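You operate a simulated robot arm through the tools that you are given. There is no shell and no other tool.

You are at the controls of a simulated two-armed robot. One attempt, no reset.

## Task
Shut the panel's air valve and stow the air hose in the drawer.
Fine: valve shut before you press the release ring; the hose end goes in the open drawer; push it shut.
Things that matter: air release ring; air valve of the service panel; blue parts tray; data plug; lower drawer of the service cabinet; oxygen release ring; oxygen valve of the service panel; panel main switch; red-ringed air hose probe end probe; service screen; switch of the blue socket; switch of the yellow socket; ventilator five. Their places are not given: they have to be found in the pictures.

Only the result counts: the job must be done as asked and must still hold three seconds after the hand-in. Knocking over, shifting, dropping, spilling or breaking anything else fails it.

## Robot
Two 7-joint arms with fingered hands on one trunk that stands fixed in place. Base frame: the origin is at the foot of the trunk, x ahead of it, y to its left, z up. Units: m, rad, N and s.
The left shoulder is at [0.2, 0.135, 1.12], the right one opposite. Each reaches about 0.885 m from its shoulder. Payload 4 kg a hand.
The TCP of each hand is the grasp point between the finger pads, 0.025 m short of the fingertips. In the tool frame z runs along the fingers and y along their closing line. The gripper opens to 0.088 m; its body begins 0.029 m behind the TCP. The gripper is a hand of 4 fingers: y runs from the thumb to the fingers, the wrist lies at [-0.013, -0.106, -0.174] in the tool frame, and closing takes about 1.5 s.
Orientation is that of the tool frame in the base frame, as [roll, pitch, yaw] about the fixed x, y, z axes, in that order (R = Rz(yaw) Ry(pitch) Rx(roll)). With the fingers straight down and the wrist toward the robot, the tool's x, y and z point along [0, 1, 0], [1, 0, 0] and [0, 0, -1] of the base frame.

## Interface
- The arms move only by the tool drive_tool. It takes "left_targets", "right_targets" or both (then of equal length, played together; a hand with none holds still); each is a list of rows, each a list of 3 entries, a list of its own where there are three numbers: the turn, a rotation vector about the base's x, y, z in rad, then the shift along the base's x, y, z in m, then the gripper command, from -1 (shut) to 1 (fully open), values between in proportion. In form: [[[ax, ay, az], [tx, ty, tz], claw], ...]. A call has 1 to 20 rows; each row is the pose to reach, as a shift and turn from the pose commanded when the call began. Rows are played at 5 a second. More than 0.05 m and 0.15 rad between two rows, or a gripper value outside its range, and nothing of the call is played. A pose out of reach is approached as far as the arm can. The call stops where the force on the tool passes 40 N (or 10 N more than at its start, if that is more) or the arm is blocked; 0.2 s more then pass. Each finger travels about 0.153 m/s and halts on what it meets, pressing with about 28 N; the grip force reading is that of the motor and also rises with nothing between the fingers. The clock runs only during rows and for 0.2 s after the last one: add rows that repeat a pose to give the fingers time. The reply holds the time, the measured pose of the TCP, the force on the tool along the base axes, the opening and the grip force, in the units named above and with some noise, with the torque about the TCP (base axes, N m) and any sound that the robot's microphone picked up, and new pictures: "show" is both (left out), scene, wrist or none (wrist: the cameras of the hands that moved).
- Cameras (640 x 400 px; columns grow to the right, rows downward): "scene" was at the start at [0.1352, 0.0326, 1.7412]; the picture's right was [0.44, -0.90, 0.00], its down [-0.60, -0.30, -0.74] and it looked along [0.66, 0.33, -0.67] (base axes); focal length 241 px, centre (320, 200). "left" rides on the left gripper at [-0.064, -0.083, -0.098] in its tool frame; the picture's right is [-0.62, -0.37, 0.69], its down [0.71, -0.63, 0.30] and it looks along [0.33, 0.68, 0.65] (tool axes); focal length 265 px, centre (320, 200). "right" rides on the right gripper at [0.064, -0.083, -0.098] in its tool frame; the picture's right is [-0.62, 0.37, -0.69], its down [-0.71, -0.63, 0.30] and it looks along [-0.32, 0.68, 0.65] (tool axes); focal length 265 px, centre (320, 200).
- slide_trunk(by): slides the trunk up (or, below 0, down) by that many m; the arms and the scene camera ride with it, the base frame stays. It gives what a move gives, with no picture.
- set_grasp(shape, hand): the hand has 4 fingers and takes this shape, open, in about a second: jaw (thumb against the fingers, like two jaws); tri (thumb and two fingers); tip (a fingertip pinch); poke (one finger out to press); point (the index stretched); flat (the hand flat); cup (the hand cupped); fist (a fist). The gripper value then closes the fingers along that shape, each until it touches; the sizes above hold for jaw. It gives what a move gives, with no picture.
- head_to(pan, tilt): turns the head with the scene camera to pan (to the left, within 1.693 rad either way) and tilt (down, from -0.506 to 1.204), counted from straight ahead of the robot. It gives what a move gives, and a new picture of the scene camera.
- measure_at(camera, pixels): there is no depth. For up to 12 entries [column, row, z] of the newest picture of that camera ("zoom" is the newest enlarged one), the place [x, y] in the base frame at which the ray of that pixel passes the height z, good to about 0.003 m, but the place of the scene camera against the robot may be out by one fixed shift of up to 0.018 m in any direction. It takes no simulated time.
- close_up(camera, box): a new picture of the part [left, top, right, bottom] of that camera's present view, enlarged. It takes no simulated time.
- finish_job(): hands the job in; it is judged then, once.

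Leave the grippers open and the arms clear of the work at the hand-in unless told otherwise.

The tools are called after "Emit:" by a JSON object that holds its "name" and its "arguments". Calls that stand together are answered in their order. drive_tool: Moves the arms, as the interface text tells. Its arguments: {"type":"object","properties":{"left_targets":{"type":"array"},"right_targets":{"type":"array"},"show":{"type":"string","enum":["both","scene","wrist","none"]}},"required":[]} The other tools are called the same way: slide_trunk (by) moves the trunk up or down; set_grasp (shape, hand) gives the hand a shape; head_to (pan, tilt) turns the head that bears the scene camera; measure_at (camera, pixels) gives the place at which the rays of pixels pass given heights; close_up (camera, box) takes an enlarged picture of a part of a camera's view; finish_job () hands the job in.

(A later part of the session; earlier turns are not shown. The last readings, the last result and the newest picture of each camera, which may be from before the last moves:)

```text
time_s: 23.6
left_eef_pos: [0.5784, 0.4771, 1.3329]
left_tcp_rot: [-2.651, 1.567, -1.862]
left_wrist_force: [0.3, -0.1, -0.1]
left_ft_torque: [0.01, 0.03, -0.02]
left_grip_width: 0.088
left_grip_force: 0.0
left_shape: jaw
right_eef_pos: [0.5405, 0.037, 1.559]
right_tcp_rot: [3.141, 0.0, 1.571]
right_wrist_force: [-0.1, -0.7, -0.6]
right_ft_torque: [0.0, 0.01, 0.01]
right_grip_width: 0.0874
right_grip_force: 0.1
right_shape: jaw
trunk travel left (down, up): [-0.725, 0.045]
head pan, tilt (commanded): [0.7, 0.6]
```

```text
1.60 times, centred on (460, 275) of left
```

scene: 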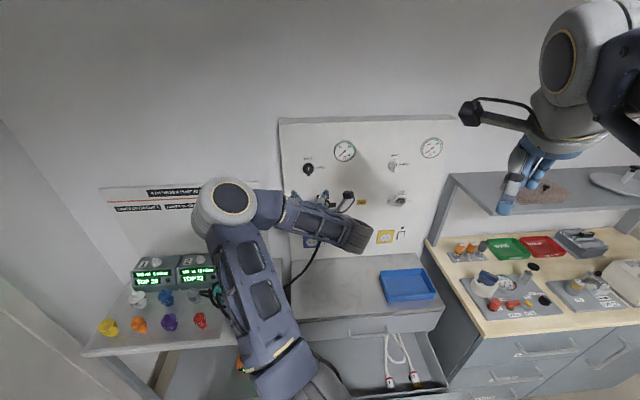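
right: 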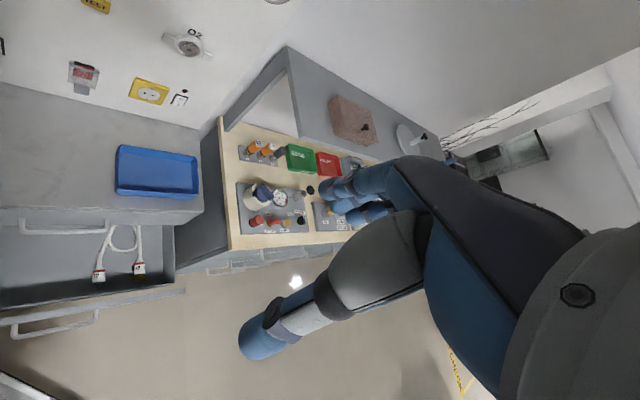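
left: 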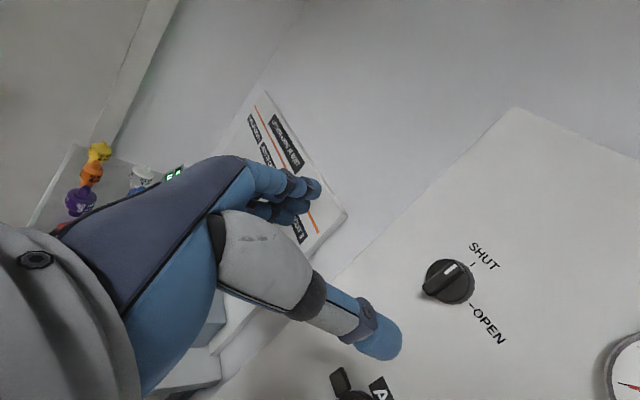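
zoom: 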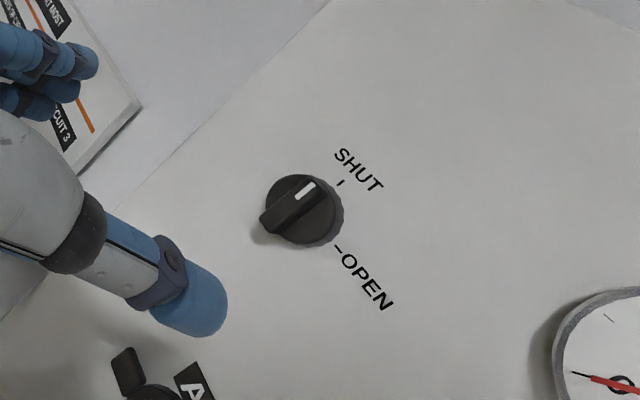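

The valve is shut: the knob points to SHUT and the air gauge reads 0. Next I roll the left hand back upright and move it a little, to look at the AIR outlet and its release ring.

Emit:
{"name": "drive_tool", "arguments": {"left_targets": [[[0.101, 0.101, 0], [0, 0, 0], 1], [[0.202, 0.202, 0], [0, 0, 0], 1], [[0.303, 0.303, 0], [0, 0, 0], 1], [[0.404, 0.404, 0], [0, 0, 0], 1], [[0.505, 0.505, 0], [0, 0, 0], 1], [[0.606, 0.606, 0], [0, 0, 0], 1], [[0.707, 0.707, 0], [0, 0, 0], 1], [[0.808, 0.808, 0], [0, 0, 0], 1], [[0.909, 0.909, 0], [0, 0, 0], 1], [[1.01, 1.01, 0], [-0.005, 0.01, -0.01], 1], [[1.111, 1.111, 0], [-0.01, 0.02, -0.02], 1], [[1.111, 1.111, 0], [-0.015, 0.03, -0.04], 1], [[1.111, 1.111, 0], [-0.02, 0.04, -0.06], 1], [[1.111, 1.111, 0], [-0.02, 0.04, -0.08], 1], [[1.111, 1.111, 0], [-0.02, 0.04, -0.08], 1]], "show": "both"}}

```text
time_s: 26.8
left_eef_pos: [0.5598, 0.5177, 1.2554]
left_tcp_rot: [1.568, 0.001, 2.358]
left_wrist_force: [0.4, -0.6, -0.1]
left_ft_torque: [-0.02, 0.01, 0.01]
left_grip_width: 0.0879
left_grip_force: 0.0
left_shape: jaw
left hand out of reach, approached as far as the arm can: row 6, 7, 8, 9
right_eef_pos: [0.5401, 0.0361, 1.5579]
right_tcp_rot: [3.141, -0.002, 1.571]
right_wrist_force: [1.2, -0.1, 0.0]
right_ft_torque: [0.0, -0.03, 0.0]
right_grip_width: 0.0878
right_grip_force: 0.2
right_shape: jaw
trunk travel left (down, up): [-0.725, 0.045]
head pan, tilt (commanded): [0.7, 0.6]
```

scene: 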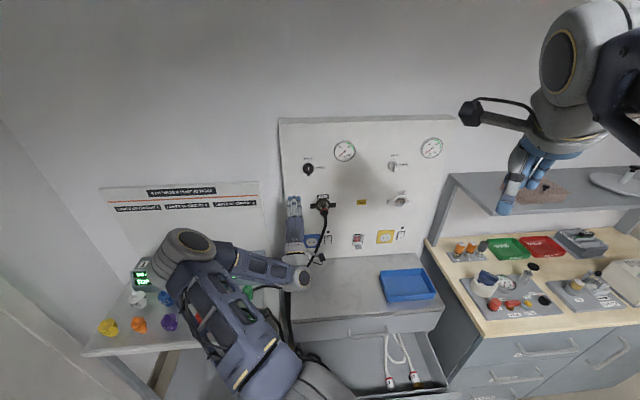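
left: 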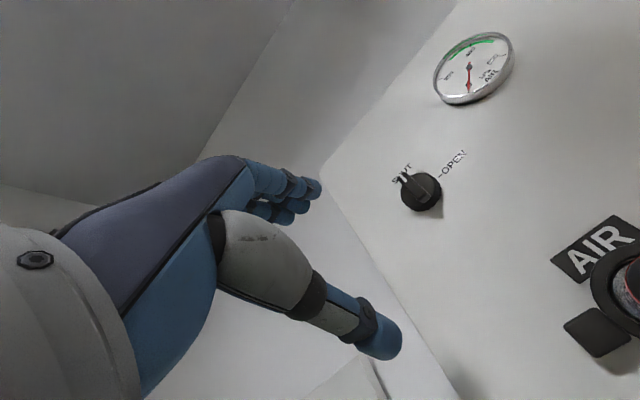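

Outlet is at the right edge of the wrist view. I'll yaw the hand 45° to the right so the fingers point along +x, which centres the outlet.

Emit:
{"name": "drive_tool", "arguments": {"left_targets": [[[0, 0, -0.131], [-0.003, 0, -0.005], 1], [[0, 0, -0.262], [-0.006, 0, -0.01], 1], [[0, 0, -0.393], [-0.01, 0.002, -0.015], 1], [[0, 0, -0.524], [-0.013, 0.004, -0.02], 1], [[0, 0, -0.655], [-0.016, 0.006, -0.025], 1], [[0, 0, -0.785], [-0.02, 0.008, -0.03], 1], [[0, 0, -0.785], [-0.02, 0.008, -0.03], 1]], "show": "both"}}

```text
time_s: 28.4
left_eef_pos: [0.5402, 0.5241, 1.224]
left_tcp_rot: [1.571, 0.0, 1.571]
left_wrist_force: [0.5, 0.7, -1.0]
left_ft_torque: [-0.04, -0.04, -0.01]
left_grip_width: 0.0878
left_grip_force: 0.1
left_shape: jaw
right_eef_pos: [0.5409, 0.0361, 1.5582]
right_tcp_rot: [3.141, 0.0, 1.572]
right_wrist_force: [-0.4, -0.7, 0.5]
right_ft_torque: [0.02, 0.02, 0.01]
right_grip_width: 0.0878
right_grip_force: 0.1
right_shape: jaw
trunk travel left (down, up): [-0.725, 0.045]
head pan, tilt (commanded): [0.7, 0.6]
```

scene: 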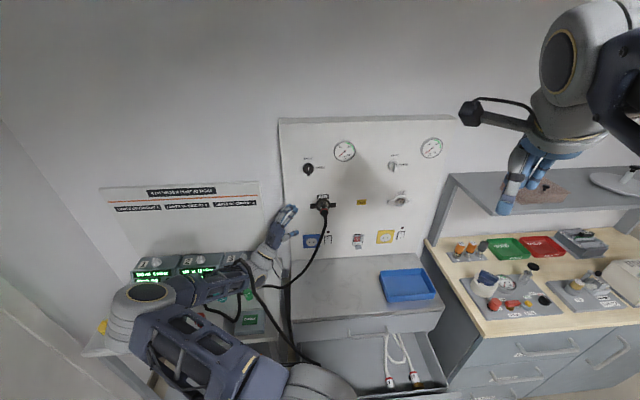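
left: 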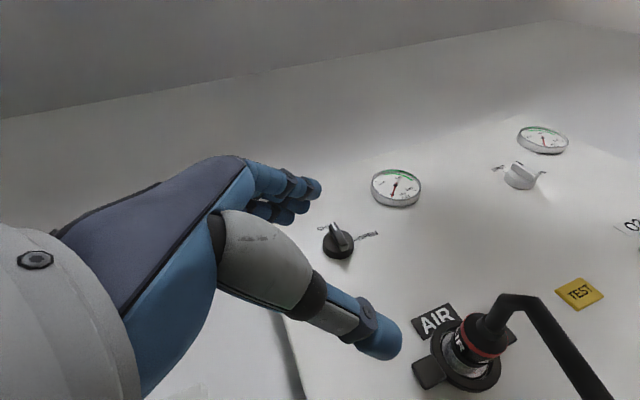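

There is a dark curve near my wrist at scene (245,270). I'll enlarge to see whether the hose touches the arm.

Emit:
{"name": "close_up", "arguments": {"camera": "scene", "box": [170, 190, 350, 370]}}

Emit:
{"name": "close_up", "arguments": {"camera": "left", "box": [380, 270, 620, 400]}}

```text
2.22 times, centred on (260, 280) of scene
```

zoom: 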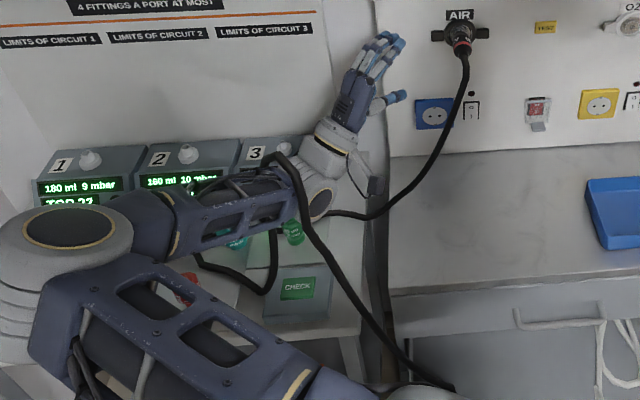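

```text
2.67 times, centred on (500, 335) of left
```

zoom: 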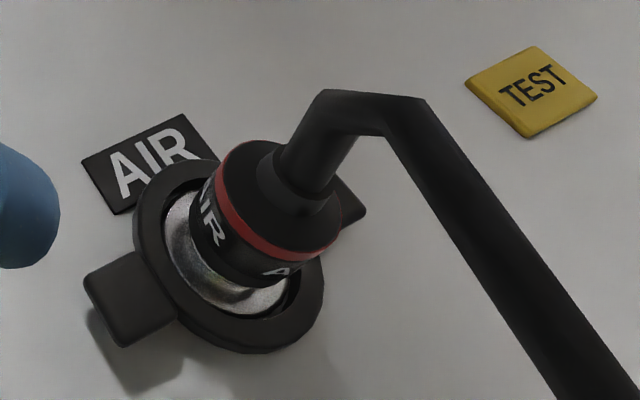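

The hose appears to lie over my left wrist/forearm. I'll turn the head to look closer before moving anything.

Emit:
{"name": "head_to", "arguments": {"pan": 0.95, "tilt": 0.85}}

Emit:
{"name": "close_up", "arguments": {"camera": "scene", "box": [200, 60, 440, 300]}}

```text
time_s: 29.1
left_eef_pos: [0.54, 0.5239, 1.2227]
left_tcp_rot: [1.57, 0.001, 1.573]
left_wrist_force: [0.6, 0.7, 0.2]
left_ft_torque: [-0.01, 0.02, 0.0]
left_grip_width: 0.0878
left_grip_force: 0.0
left_shape: jaw
right_eef_pos: [0.5415, 0.0369, 1.5577]
right_tcp_rot: [-3.141, -0.001, 1.57]
right_wrist_force: [-0.5, 0.2, 0.2]
right_ft_torque: [0.01, -0.02, -0.01]
right_grip_width: 0.0878
right_grip_force: 0.0
right_shape: jaw
trunk travel left (down, up): [-0.725, 0.045]
head pan, tilt (commanded): [0.949, 0.85]
```

scene: 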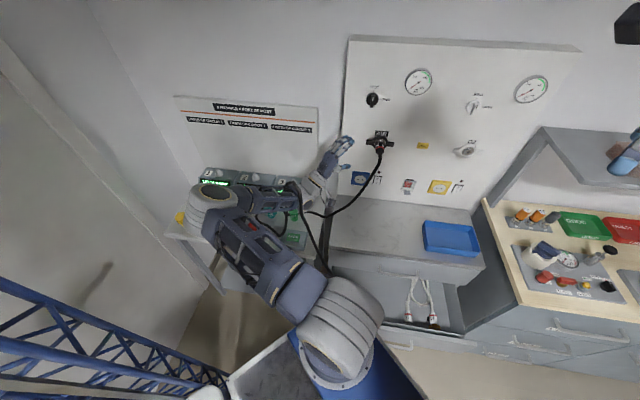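

```text
1.67 times, centred on (320, 180) of scene
```

zoom: 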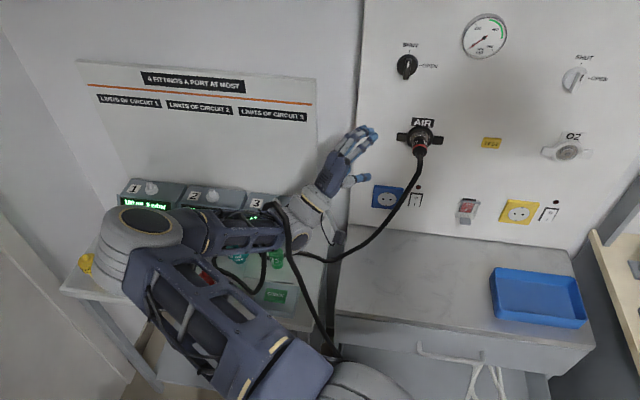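

The drawer-side part of the hose lies over my forearm near the wrist. The last move carried the arm under it, so I'll retrace that move exactly backward and look again.

Emit:
{"name": "drive_tool", "arguments": {"left_targets": [[[0, 0, 0.131], [0.004, -0.002, 0.005], 1], [[0, 0, 0.262], [0.007, -0.004, 0.01], 1], [[0, 0, 0.393], [0.01, -0.006, 0.015], 1], [[0, 0, 0.524], [0.014, -0.008, 0.02], 1], [[0, 0, 0.655], [0.017, -0.008, 0.025], 1], [[0, 0, 0.785], [0.02, -0.008, 0.03], 1], [[0, 0, 0.785], [0.02, -0.008, 0.03], 1]], "show": "both"}}

Emit:
{"name": "close_up", "arguments": {"camera": "scene", "box": [200, 100, 440, 300]}}

```text
time_s: 30.7
left_eef_pos: [0.5614, 0.5172, 1.2529]
left_tcp_rot: [1.57, 0.002, 2.359]
left_wrist_force: [-0.9, 0.0, -0.1]
left_ft_torque: [0.01, 0.03, 0.0]
left_grip_width: 0.0881
left_grip_force: 0.1
left_shape: jaw
right_eef_pos: [0.542, 0.0352, 1.5595]
right_tcp_rot: [-3.142, 0.001, 1.572]
right_wrist_force: [-0.8, 0.6, 1.2]
right_ft_torque: [0.01, -0.02, 0.01]
right_grip_width: 0.0877
right_grip_force: 0.1
right_shape: jaw
trunk travel left (down, up): [-0.725, 0.045]
head pan, tilt (commanded): [0.949, 0.85]
```

scene: 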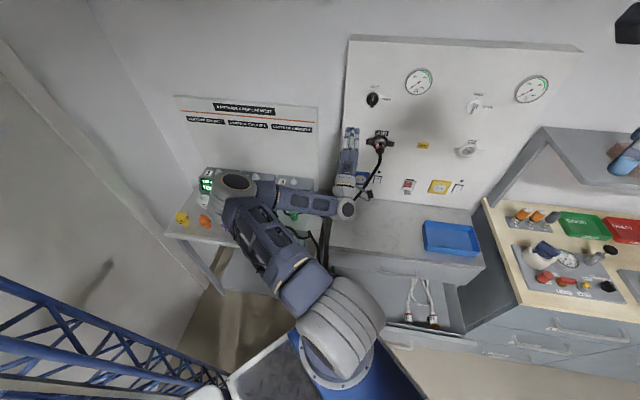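
left: 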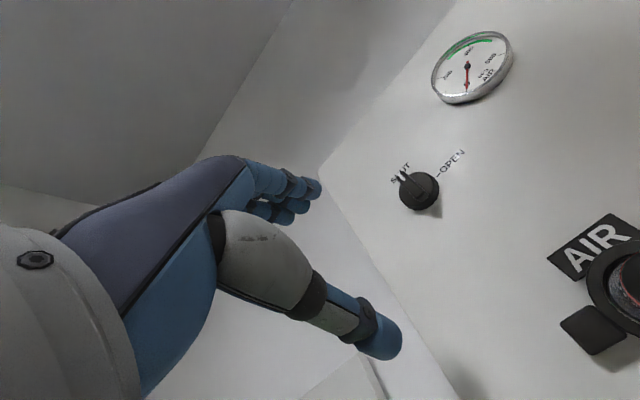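

```text
2.00 times, centred on (320, 200) of scene
```

zoom: 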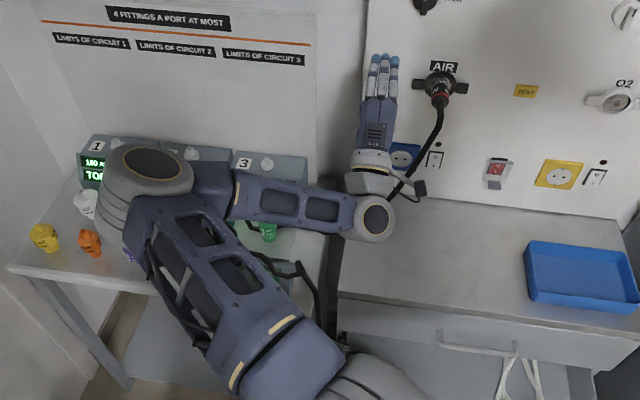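

Good: the hose is off the arm again and lies below it. I'll avoid low elbow positions by gripping the probe from above-front instead. First I raise the hand and test a clockwise roll, which puts the wrist to the left.

Emit:
{"name": "drive_tool", "arguments": {"left_targets": [[[0, 0, 0], [0, 0, 0.025], 1], [[0, 0, 0], [0, 0, 0.05], 1], [[0, 0, 0], [0, 0, 0.075], 1], [[0, 0, 0], [0, 0, 0.1], 1], [[0.101, 0.101, 0], [0, 0, 0.1], 1], [[0.202, 0.202, 0], [0, 0, 0.1], 1], [[0.303, 0.303, 0], [0, 0, 0.1], 1], [[0.404, 0.404, 0], [0, 0, 0.1], 1], [[0.505, 0.505, 0], [0, 0, 0.1], 1], [[0.606, 0.606, 0], [0, 0, 0.1], 1], [[0.606, 0.606, 0], [0, 0, 0.1], 1]], "show": "both"}}

```text
time_s: 33.1
left_eef_pos: [0.5625, 0.5166, 1.3534]
left_tcp_rot: [1.57, -0.858, 2.357]
left_wrist_force: [0.5, -0.4, -0.2]
left_ft_torque: [-0.01, 0.02, 0.01]
left_grip_width: 0.0879
left_grip_force: 0.0
left_shape: jaw
right_eef_pos: [0.5399, 0.0365, 1.5581]
right_tcp_rot: [-3.141, -0.001, 1.571]
right_wrist_force: [-0.1, 0.1, 0.2]
right_ft_torque: [-0.03, 0.02, 0.01]
right_grip_width: 0.0876
right_grip_force: 0.1
right_shape: jaw
trunk travel left (down, up): [-0.725, 0.045]
head pan, tilt (commanded): [0.949, 0.85]
```

scene: 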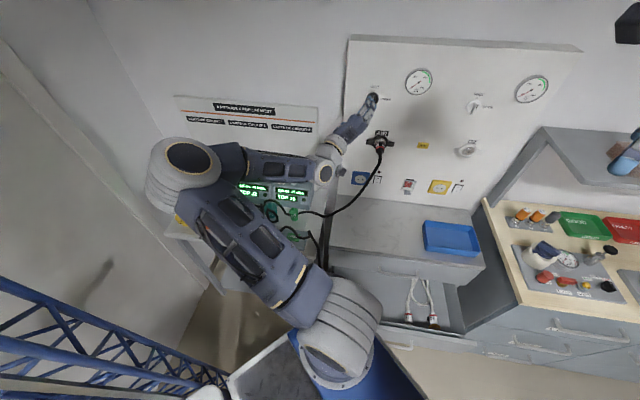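
left: 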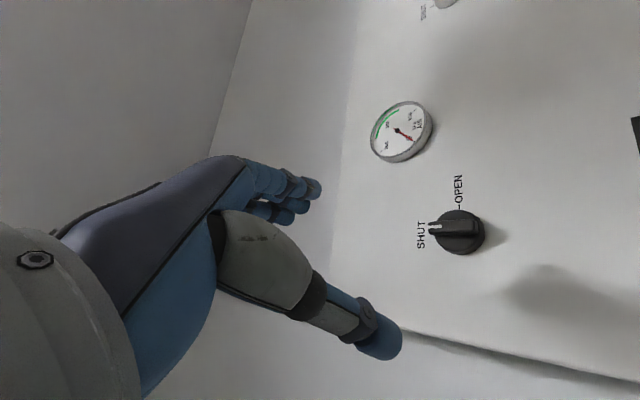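

The roll goes well (49° so far). I continue the roll to 90°.

Emit:
{"name": "drive_tool", "arguments": {"left_targets": [[[0.101, 0.101, 0], [0, 0, 0], 1], [[0.202, 0.202, 0], [0, 0, 0], 1], [[0.303, 0.303, 0], [0, 0, 0], 1], [[0.404, 0.404, 0], [0, 0, 0], 1], [[0.505, 0.505, 0], [0, 0, 0], 1], [[0.505, 0.505, 0], [0, 0, 0], 1]], "show": "both"}}

```text
time_s: 34.5
left_eef_pos: [0.5619, 0.5164, 1.3535]
left_tcp_rot: [-2.03, -1.568, -0.326]
left_wrist_force: [0.2, 0.3, 0.6]
left_ft_torque: [0.02, 0.02, 0.01]
left_grip_width: 0.0877
left_grip_force: 0.0
left_shape: jaw
right_eef_pos: [0.5411, 0.0354, 1.558]
right_tcp_rot: [3.141, 0.0, 1.571]
right_wrist_force: [0.0, -0.6, 0.4]
right_ft_torque: [0.0, 0.05, -0.03]
right_grip_width: 0.0875
right_grip_force: 0.0
right_shape: jaw
trunk travel left (down, up): [-0.725, 0.045]
head pan, tilt (commanded): [0.949, 0.85]
```

scene: 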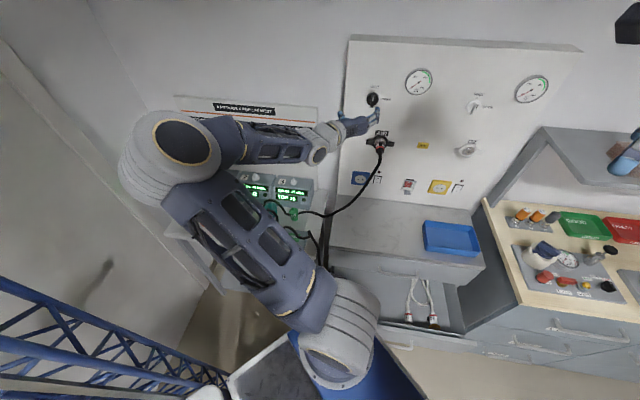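
left: 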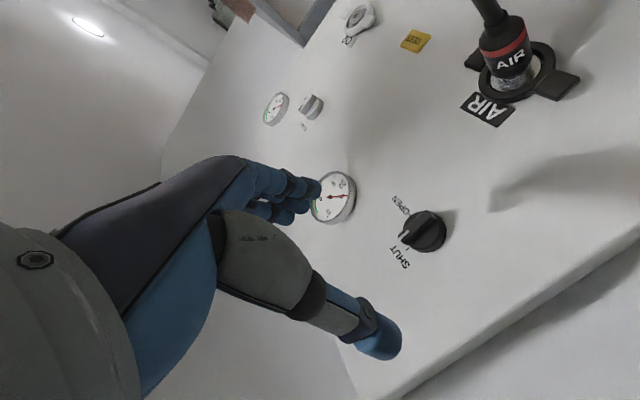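

The roll reached 90° and the elbow stays high, with the AIR probe visible at (510,60) in the wrist view. Now pitch the fingers down 45° while moving to a standoff above and in front of the probe.

Emit:
{"name": "drive_tool", "arguments": {"left_targets": [[[-0.0926, 0.0926, 0], [0.0123, -0.0082, -0.009], 1], [[-0.1851, 0.1851, 0], [0.0246, -0.0163, -0.018], 1], [[-0.2777, 0.2777, 0], [0.0369, -0.0245, -0.027], 1], [[-0.3703, 0.3703, 0], [0.0492, -0.0327, -0.036], 1], [[-0.4628, 0.4628, 0], [0.0615, -0.0408, -0.045], 1], [[-0.5554, 0.5554, 0], [0.0738, -0.049, -0.0535], 1], [[-0.5554, 0.5554, 0], [0.0738, -0.049, -0.0535], 1]], "show": "both"}}

```text
time_s: 36.1
left_eef_pos: [0.6341, 0.4673, 1.2994]
left_tcp_rot: [3.139, -0.783, 0.785]
left_wrist_force: [0.5, 0.3, 0.3]
left_ft_torque: [0.04, 0.02, -0.02]
left_grip_width: 0.0878
left_grip_force: 0.0
left_shape: jaw
right_eef_pos: [0.5415, 0.0361, 1.5594]
right_tcp_rot: [-3.141, 0.0, 1.571]
right_wrist_force: [-0.6, 0.0, -0.1]
right_ft_torque: [-0.02, 0.02, 0.0]
right_grip_width: 0.0878
right_grip_force: 0.1
right_shape: jaw
trunk travel left (down, up): [-0.725, 0.045]
head pan, tilt (commanded): [0.949, 0.85]
```

scene: 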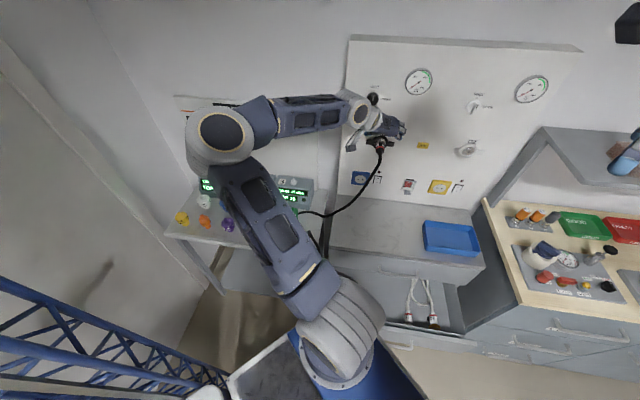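
left: 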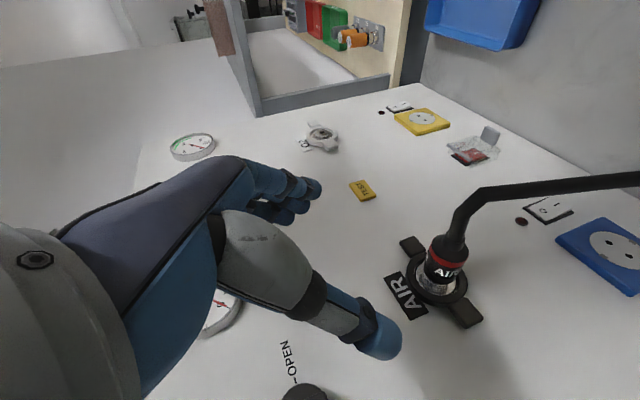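

The wrist camera now shows the probe at (445,262) with the release-ring wings at (411,245) and (467,315). I enlarge and measure.

Emit:
{"name": "close_up", "arguments": {"camera": "left", "box": [360, 190, 520, 340]}}

```text
2.67 times, centred on (440, 265) of left
```

zoom: 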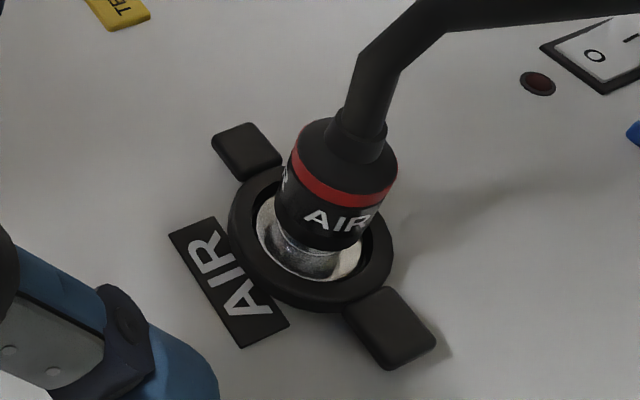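

Triangulating gives the ring centre at lateral 0.1265 m, height 1.171 m, wings about ±0.041 m with fronts at n ≈ 0.915 m, and the probe body's rear at n ≈ 0.864 m. I'll move to a closer standoff, 0.10 m back along the finger axis, and check alignment.

Emit:
{"name": "drive_tool", "arguments": {"left_targets": [[[0, 0, 0], [0.005, 0.001, -0.018], 1], [[0, 0, 0], [0.01, 0.001, -0.036], 1], [[0, 0, 0], [0.0135, 0.0014, -0.0527], 1], [[0, 0, 0], [0.0135, 0.0014, -0.0527], 1]], "show": "wrist"}}

Emit:
{"name": "close_up", "arguments": {"camera": "left", "box": [330, 140, 490, 290]}}

```text
time_s: 37.1
left_eef_pos: [0.6479, 0.4688, 1.2479]
left_tcp_rot: [3.139, -0.784, 0.79]
left_wrist_force: [0.5, 0.2, -0.2]
left_ft_torque: [0.04, 0.01, 0.02]
left_grip_width: 0.0879
left_grip_force: 0.1
left_shape: jaw
right_eef_pos: [0.5414, 0.0354, 1.5588]
right_tcp_rot: [-3.141, 0.0, 1.57]
right_wrist_force: [-0.1, -0.2, 0.0]
right_ft_torque: [-0.01, 0.0, -0.02]
right_grip_width: 0.0875
right_grip_force: 0.1
right_shape: jaw
trunk travel left (down, up): [-0.725, 0.045]
head pan, tilt (commanded): [0.949, 0.85]
```

left: 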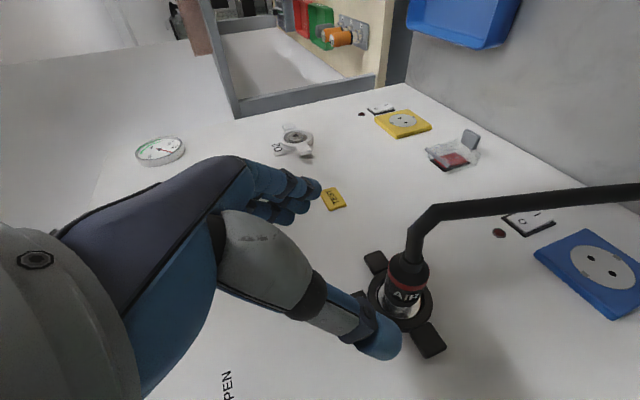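

```text
2.67 times, centred on (410, 215) of left
```

zoom: 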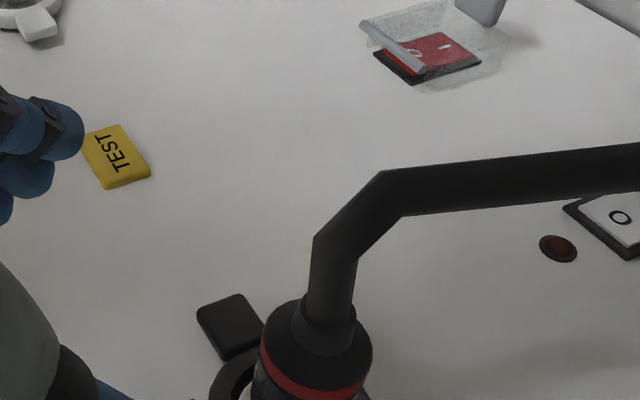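

The rear of the probe body is confirmed at n = 0.864, and the hose runs straight out to n ≈ 0.81 before bending down. A steeper approach (65° down) keeps my palm off the hose, so I pitch 20° more and go to a standoff directly above.

Emit:
{"name": "drive_tool", "arguments": {"left_targets": [[[-0.0823, 0.0823, 0], [0.0076, 0.0077, 0.008], 1], [[-0.1646, 0.1646, 0], [0.0152, 0.0154, 0.012], 1], [[-0.2468, 0.2468, 0], [0.0228, 0.023, 0.0137], 1], [[-0.2468, 0.2468, 0], [0.0228, 0.023, 0.0137], 1], [[-0.2468, 0.2468, 0], [0.0228, 0.023, 0.0137], 1]], "show": "both"}}

Emit:
{"name": "close_up", "arguments": {"camera": "left", "box": [320, 120, 500, 290]}}

```text
time_s: 38.3
left_eef_pos: [0.6711, 0.4922, 1.2627]
left_tcp_rot: [3.14, -0.437, 0.787]
left_wrist_force: [-0.2, 0.1, 0.0]
left_ft_torque: [-0.04, -0.04, 0.01]
left_grip_width: 0.0877
left_grip_force: 0.0
left_shape: jaw
right_eef_pos: [0.542, 0.0358, 1.5582]
right_tcp_rot: [-3.14, 0.001, 1.572]
right_wrist_force: [-0.6, 0.6, 1.0]
right_ft_torque: [0.0, 0.0, 0.04]
right_grip_width: 0.0876
right_grip_force: 0.1
right_shape: jaw
trunk travel left (down, up): [-0.725, 0.045]
head pan, tilt (commanded): [0.949, 0.85]
```

scene: 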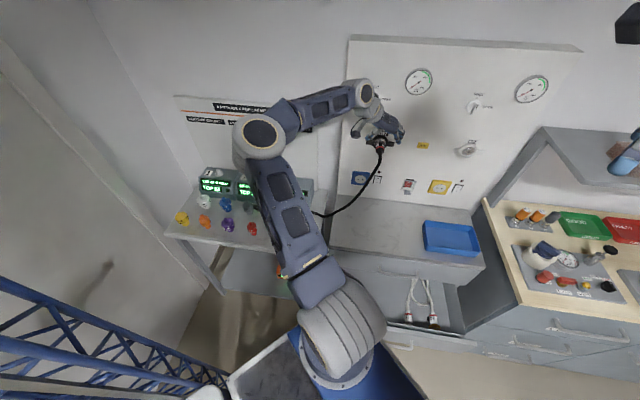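
left: 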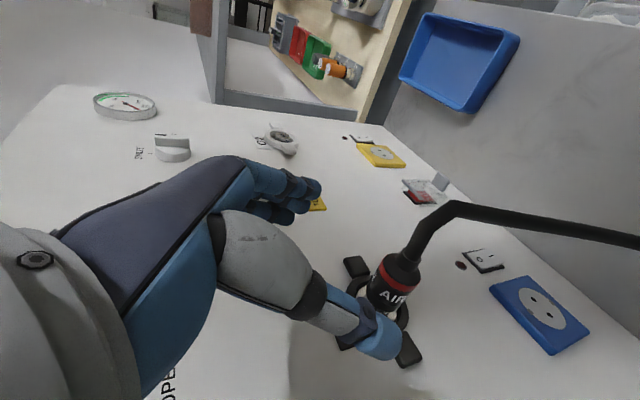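

```text
2.35 times, centred on (410, 205) of left
```

zoom: 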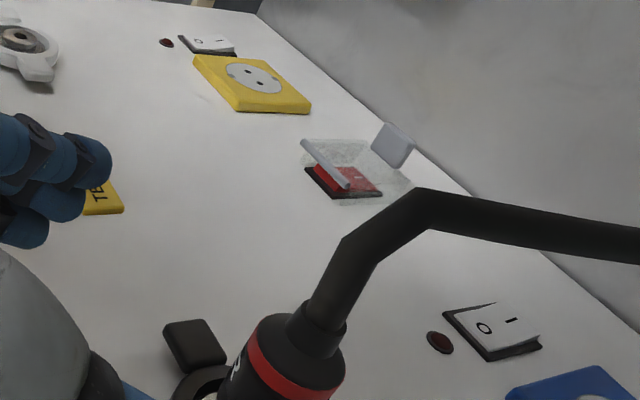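

The probe rear reads n≈0.860–0.864, height ≈1.175. I'll descend along the finger axis with open fingers straddling the probe body.

Emit:
{"name": "drive_tool", "arguments": {"left_targets": [[[0, 0, 0], [0.006, 0.006, -0.0165], 1], [[0, 0, 0], [0.012, 0.012, -0.033], 1], [[0, 0, 0], [0.018, 0.018, -0.0495], 1], [[0, 0, 0], [0.0236, 0.0236, -0.065], 1], [[0, 0, 0], [0.0266, 0.0266, -0.0735], 1], [[0, 0, 0], [0.029, 0.029, -0.08], 1], [[0, 0, 0], [0.029, 0.029, -0.08], 1]], "show": "both"}}

Emit:
{"name": "close_up", "arguments": {"camera": "left", "box": [220, 130, 460, 340]}}

```text
time_s: 39.9
left_eef_pos: [0.7006, 0.5218, 1.1809]
left_tcp_rot: [-3.141, -0.436, 0.785]
left_wrist_force: [0.0, -0.2, 0.0]
left_ft_torque: [0.0, -0.04, 0.0]
left_grip_width: 0.088
left_grip_force: 0.0
left_shape: jaw
right_eef_pos: [0.5403, 0.0364, 1.5576]
right_tcp_rot: [3.141, -0.002, 1.571]
right_wrist_force: [0.0, 0.2, 0.6]
right_ft_torque: [-0.01, 0.0, 0.01]
right_grip_width: 0.0875
right_grip_force: 0.0
right_shape: jaw
trunk travel left (down, up): [-0.725, 0.045]
head pan, tilt (commanded): [0.949, 0.85]
```

scene: 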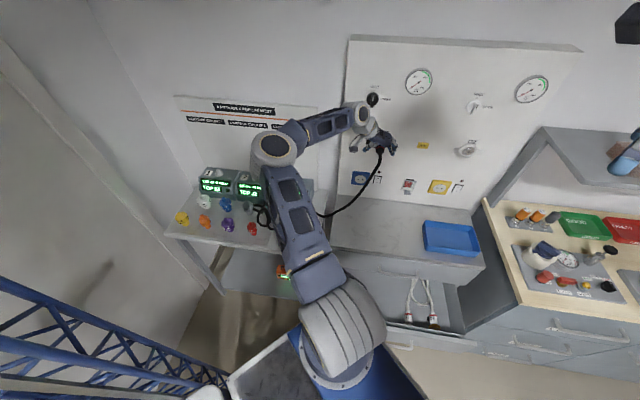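
left: 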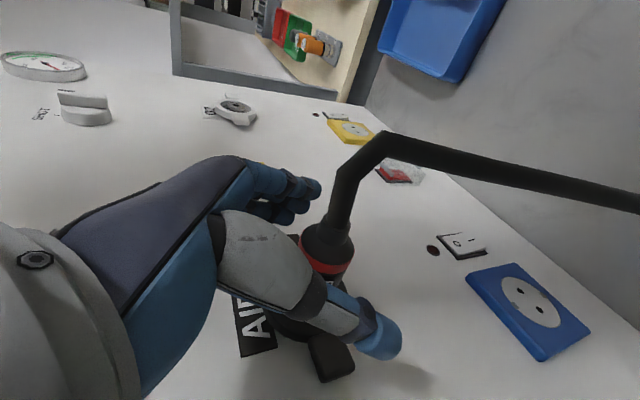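

```text
1.90 times, centred on (340, 235) of left
```

zoom: 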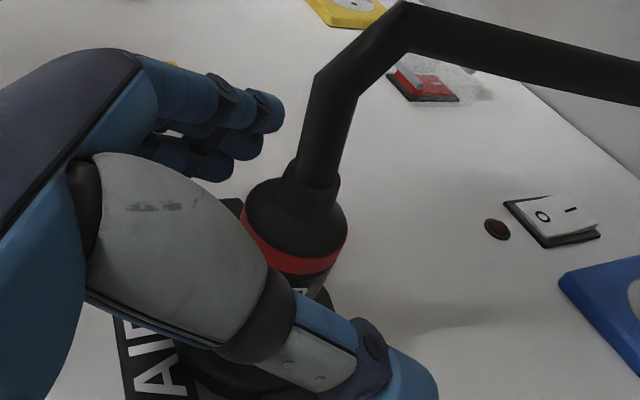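

No contact so far; my grasp point sits at the probe's rear face (n≈0.865). I move 7 mm further toward the panel and 4 mm lower, then close on the body.

Emit:
{"name": "drive_tool", "arguments": {"left_targets": [[[0, 0, 0], [0.0025, 0.0025, -0.002], 1], [[0, 0, 0], [0.005, 0.005, -0.004], 1], [[0, 0, 0], [0.005, 0.005, -0.004], 0.4], [[0, 0, 0], [0.005, 0.005, -0.004], 0], [[0, 0, 0], [0.005, 0.005, -0.004], -0.3], [[0, 0, 0], [0.005, 0.005, -0.004], -0.6], [[0, 0, 0], [0.005, 0.005, -0.004], -1], [[0, 0, 0], [0.005, 0.005, -0.004], -1], [[0, 0, 0], [0.005, 0.005, -0.004], -1], [[0, 0, 0], [0.005, 0.005, -0.004], -1]], "show": "both"}}

Emit:
{"name": "close_up", "arguments": {"camera": "left", "box": [220, 130, 460, 340]}}

```text
time_s: 42.1
left_eef_pos: [0.7051, 0.5259, 1.1758]
left_tcp_rot: [3.14, -0.434, 0.785]
left_wrist_force: [5.6, -3.6, -11.6]
left_ft_torque: [-0.02, -0.08, -0.24]
left_grip_width: 0.0208
left_grip_force: 27.9
left_shape: jaw
right_eef_pos: [0.5422, 0.0353, 1.5577]
right_tcp_rot: [3.141, 0.0, 1.57]
right_wrist_force: [-0.9, 0.6, -0.6]
right_ft_torque: [0.0, 0.0, -0.04]
right_grip_width: 0.0881
right_grip_force: 0.2
right_shape: jaw
trunk travel left (down, up): [-0.725, 0.045]
head pan, tilt (commanded): [0.949, 0.85]
```

scene: 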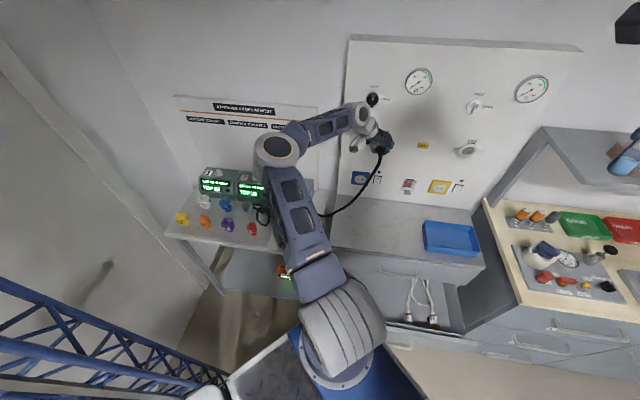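
left: 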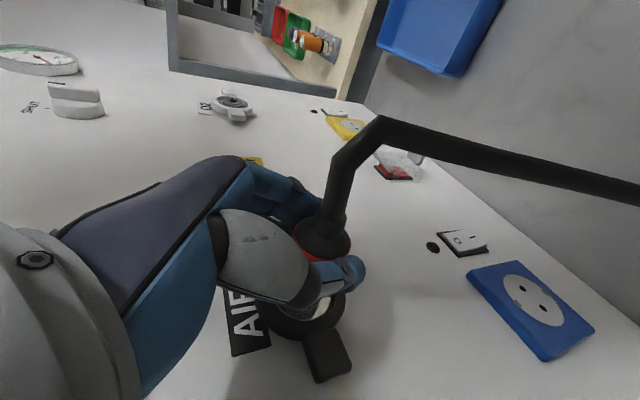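

```text
1.90 times, centred on (340, 235) of left
```

zoom: 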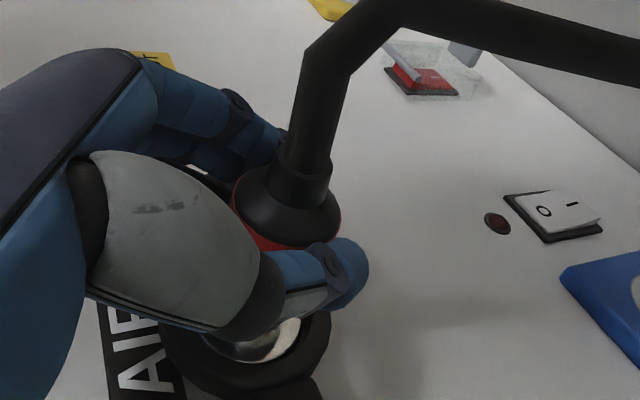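

The left hand holds the probe body firmly (28 N). Now the right hand: I give it the poke shape, then swing it to point left (+y) and lower it toward the outlet's height, well clear of the panel.

Emit:
{"name": "set_grasp", "arguments": {"hand": "right", "shape": "poke"}}

Emit:
{"name": "drive_tool", "arguments": {"right_targets": [[[0.143, 0, 0], [0, 0.005, -0.025], 1], [[0.286, 0, 0], [0, 0.01, -0.05], 1], [[0.428, 0, 0], [0, 0.018, -0.075], 1], [[0.571, 0, 0], [0, 0.026, -0.1], 1], [[0.714, 0, 0], [0, 0.035, -0.13], 1], [[0.857, 0, 0], [0, 0.045, -0.16], 1], [[1.0, 0, 0], [0, 0.055, -0.19], 1], [[1.142, 0, 0], [0, 0.065, -0.22], 1], [[1.285, 0, 0], [0, 0.075, -0.25], 1], [[1.428, 0, 0], [0, 0.085, -0.28], 1], [[1.571, 0, 0], [0, 0.1, -0.31], 1], [[1.571, 0, 0], [0, 0.1, -0.31], 1]], "show": "both"}}

```text
time_s: 43.0
left_eef_pos: [0.7052, 0.5248, 1.1765]
left_tcp_rot: [-3.141, -0.436, 0.784]
left_wrist_force: [6.2, -4.7, -12.8]
left_ft_torque: [-0.03, -0.03, -0.22]
left_grip_width: 0.0212
left_grip_force: 28.1
left_shape: jaw
right_eef_pos: [0.5406, 0.036, 1.5577]
right_tcp_rot: [-3.141, 0.0, 1.57]
right_wrist_force: [0.1, 0.2, 0.7]
right_ft_torque: [0.0, 0.0, -0.03]
right_grip_width: 0.0
right_grip_force: 0.0
right_shape: poke
trunk travel left (down, up): [-0.725, 0.045]
head pan, tilt (commanded): [0.949, 0.85]
```

```text
time_s: 45.6
left_eef_pos: [0.7056, 0.5264, 1.1763]
left_tcp_rot: [3.142, -0.437, 0.786]
left_wrist_force: [5.4, -4.5, -15.2]
left_ft_torque: [-0.03, 0.02, -0.21]
left_grip_width: 0.021
left_grip_force: 27.9
left_shape: jaw
right_eef_pos: [0.5511, 0.141, 1.2458]
right_tcp_rot: [-2.362, -1.57, 0.791]
right_wrist_force: [-0.1, -0.2, -0.5]
right_ft_torque: [0.04, -0.01, -0.01]
right_grip_width: 0.0001
right_grip_force: 0.2
right_shape: poke
right hand out of reach, approached as far as the arm can: row 9, 10, 11, 12
trunk travel left (down, up): [-0.725, 0.045]
head pan, tilt (commanded): [0.949, 0.85]
```

scene: 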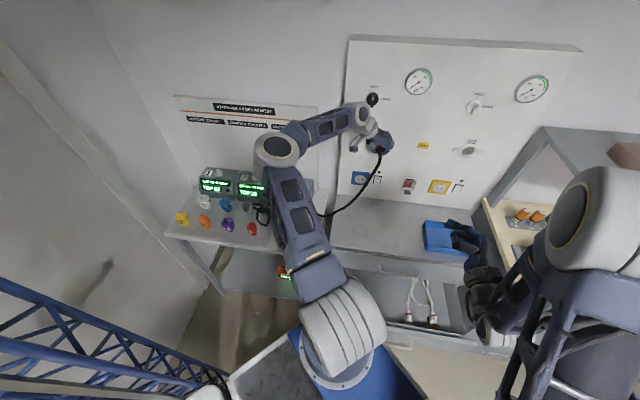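
right: 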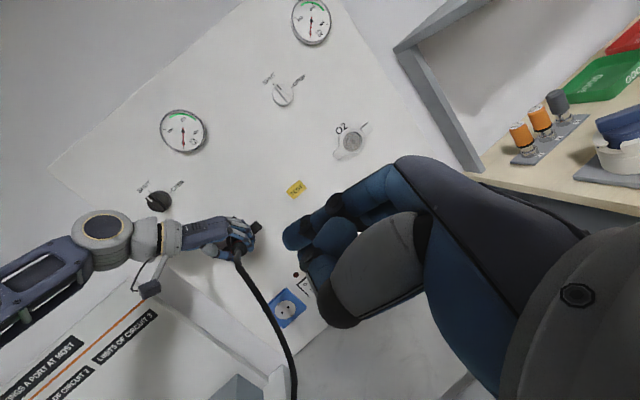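

The right wrist camera sees the left hand on the probe at (235,240) and a dark tab near (256,228), likely the right wing. I enlarge it and the poke finger.

Emit:
{"name": "close_up", "arguments": {"camera": "right", "box": [180, 180, 340, 290]}}

Emit:
{"name": "close_up", "arguments": {"camera": "right", "box": [240, 140, 480, 340]}}

```text
3.64 times, centred on (260, 235) of right
```

zoom: 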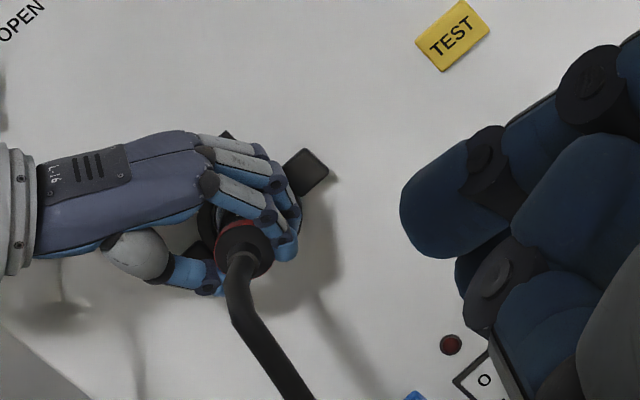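

```text
2.00 times, centred on (360, 240) of right
```

zoom: 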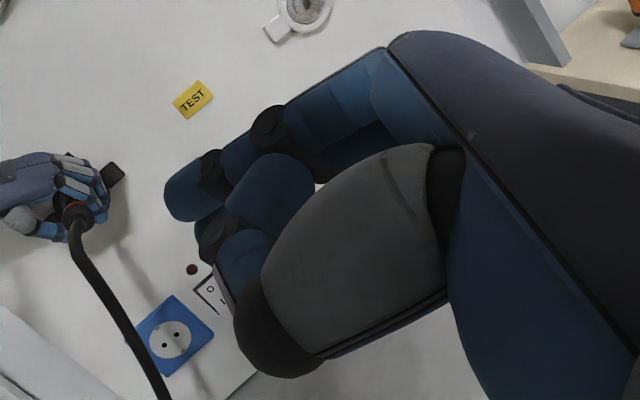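

The right wing shows at about (256,227) in the right view; the index tip is near (294,232). To learn where the poke fingertip is in space, I look at it with the head camera too.

Emit:
{"name": "head_to", "arguments": {"pan": 0.6, "tilt": 0.75}}

Emit:
{"name": "close_up", "arguments": {"camera": "scene", "box": [260, 90, 460, 290]}}

```text
time_s: 46.5
left_eef_pos: [0.7053, 0.5259, 1.1752]
left_tcp_rot: [3.141, -0.434, 0.786]
left_wrist_force: [6.2, -3.7, -15.6]
left_ft_torque: [-0.03, -0.02, -0.22]
left_grip_width: 0.0209
left_grip_force: 28.3
left_shape: jaw
right_eef_pos: [0.552, 0.1411, 1.2456]
right_tcp_rot: [1.339, -1.57, -2.909]
right_wrist_force: [0.3, 0.1, 0.1]
right_ft_torque: [-0.03, -0.02, -0.03]
right_grip_width: 0.0
right_grip_force: 0.1
right_shape: poke
trunk travel left (down, up): [-0.725, 0.045]
head pan, tilt (commanded): [0.6, 0.75]
```

scene: 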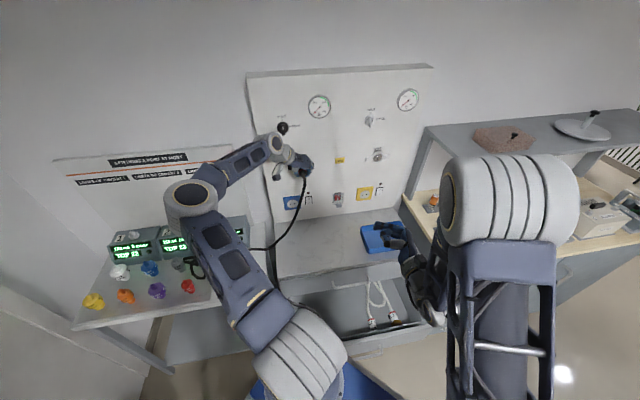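

```text
2.00 times, centred on (360, 190) of scene
```

zoom: 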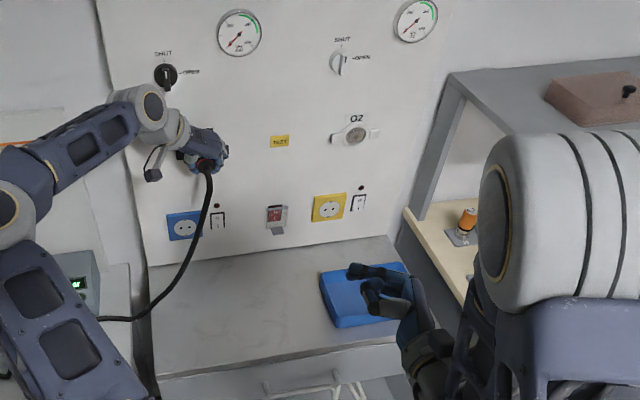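

The fingertip lies roughly 0.027 m ahead of the right grasp point, slightly up and inward. The right camera puts the right wing at lateral 0.169, height 1.169, matching the earlier estimate. I'll move the right hand toward a standoff before that wing, yawing 15°.

Emit:
{"name": "drive_tool", "arguments": {"right_targets": [[[0, 0, -0.0327], [0.019, 0.028, -0.01], 1], [[0, 0, -0.0654], [0.038, 0.056, -0.02], 1], [[0, 0, -0.0982], [0.057, 0.084, -0.03], 1], [[0, 0, -0.1309], [0.076, 0.112, -0.04], 1], [[0, 0, -0.1636], [0.095, 0.14, -0.05], 1], [[0, 0, -0.1963], [0.114, 0.17, -0.06], 1], [[0, 0, -0.2291], [0.133, 0.2, -0.068], 1], [[0, 0, -0.2618], [0.15, 0.23, -0.075], 1], [[0, 0, -0.2618], [0.15, 0.23, -0.075], 1]], "show": "both"}}

Emit:
{"name": "close_up", "arguments": {"camera": "right", "box": [160, 140, 400, 300]}}

```text
time_s: 48.5
left_eef_pos: [0.7045, 0.5259, 1.1756]
left_tcp_rot: [3.14, -0.436, 0.785]
left_wrist_force: [4.8, -0.7, -17.6]
left_ft_torque: [0.03, 0.04, -0.23]
left_grip_width: 0.0203
left_grip_force: 27.9
left_shape: jaw
right_eef_pos: [0.7021, 0.3707, 1.1677]
right_tcp_rot: [0.569, -1.562, -2.399]
right_wrist_force: [-0.5, 0.1, 0.9]
right_ft_torque: [0.0, 0.03, -0.01]
right_grip_width: 0.0001
right_grip_force: 0.1
right_shape: poke
right hand out of reach, approached as far as the arm can: row 4, 5, 6, 7
trunk travel left (down, up): [-0.725, 0.045]
head pan, tilt (commanded): [0.6, 0.75]
```

scene: 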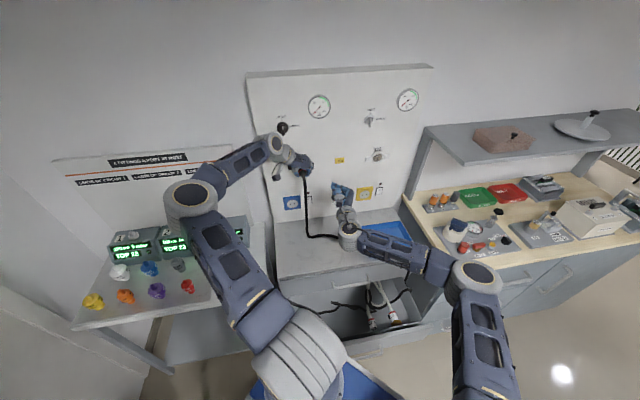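
right: 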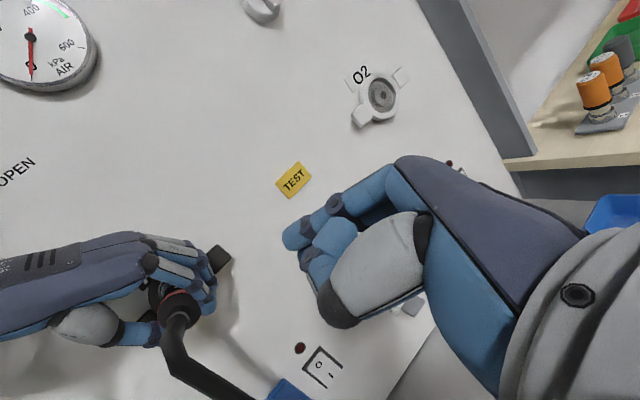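

```text
2.50 times, centred on (280, 220) of right
```

zoom: 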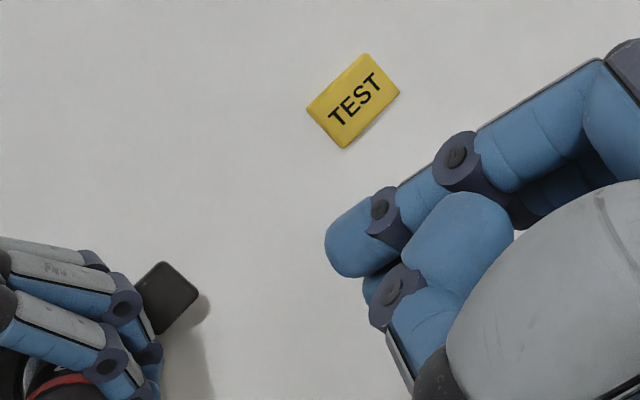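

The hose has shifted: it now runs from the probe down to (308,230), then toward my right wrist and the drawer. I'll enlarge the scene to see how it lies.

Emit:
{"name": "close_up", "arguments": {"camera": "scene", "box": [260, 150, 440, 340]}}

Emit:
{"name": "close_up", "arguments": {"camera": "scene", "box": [60, 170, 280, 330]}}

```text
2.11 times, centred on (350, 245) of scene
```

zoom: 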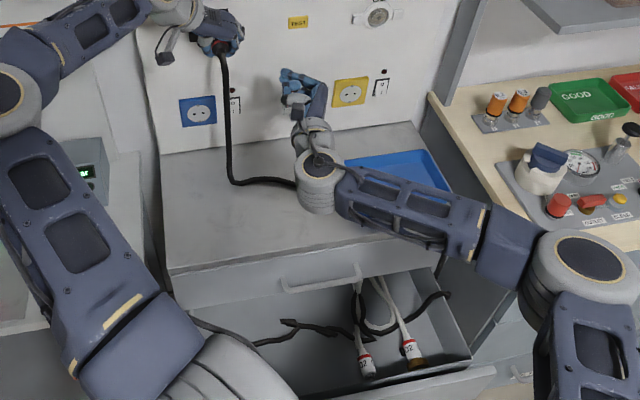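

```text
2.50 times, centred on (170, 250) of scene
```

zoom: 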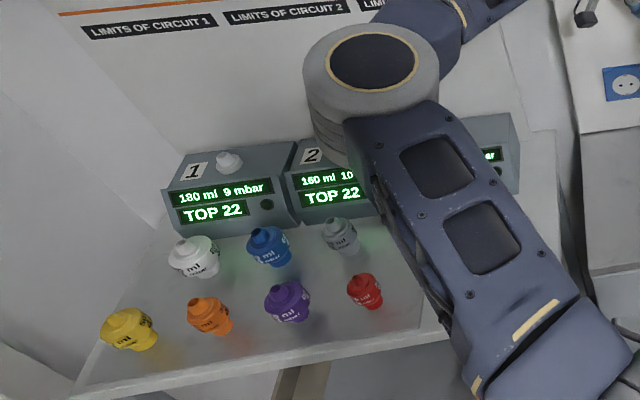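

Most of the hose has slid off the console into the drawer area. I need to see whether it lies over my right forearm.

Emit:
{"name": "close_up", "arguments": {"camera": "scene", "box": [320, 190, 420, 260]}}

Emit:
{"name": "close_up", "arguments": {"camera": "scene", "box": [300, 250, 440, 340]}}

Emit:
{"name": "close_up", "arguments": {"camera": "left", "box": [320, 0, 640, 400]}}

```text
5.71 times, centred on (370, 225) of scene
```

zoom: 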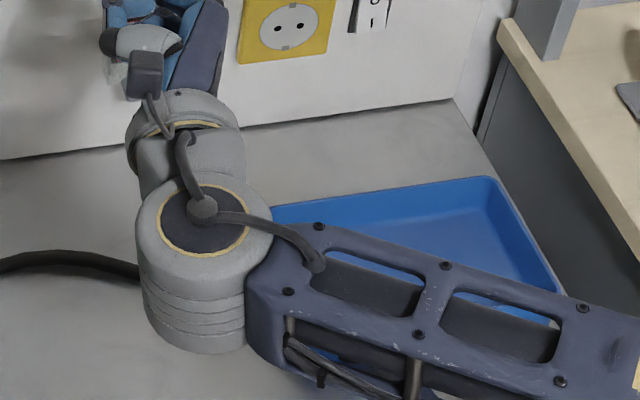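

```text
4.44 times, centred on (370, 295) of scene
```

zoom: 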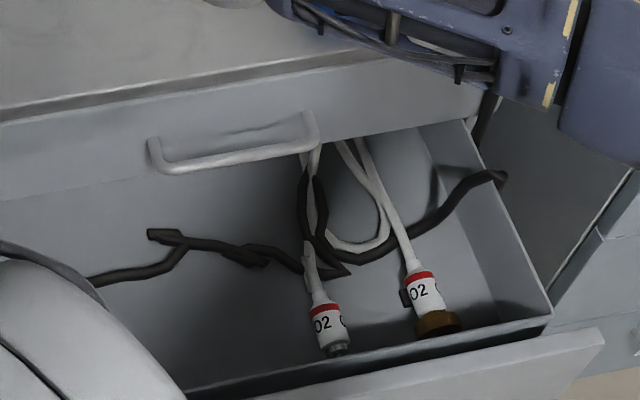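

```text
1.00 times, centred on (480, 200) of left (not enlarged: the box is as wide or as high as the picture)
```

zoom: 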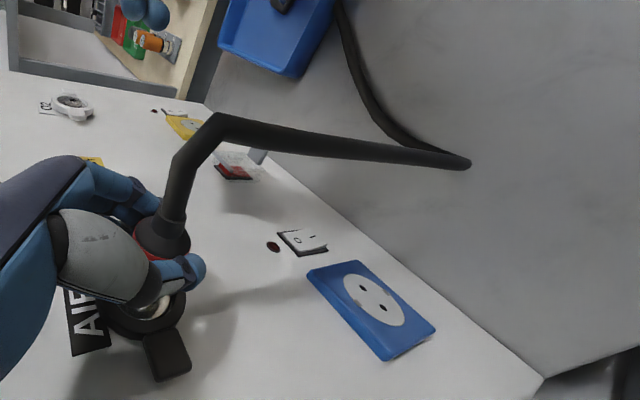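

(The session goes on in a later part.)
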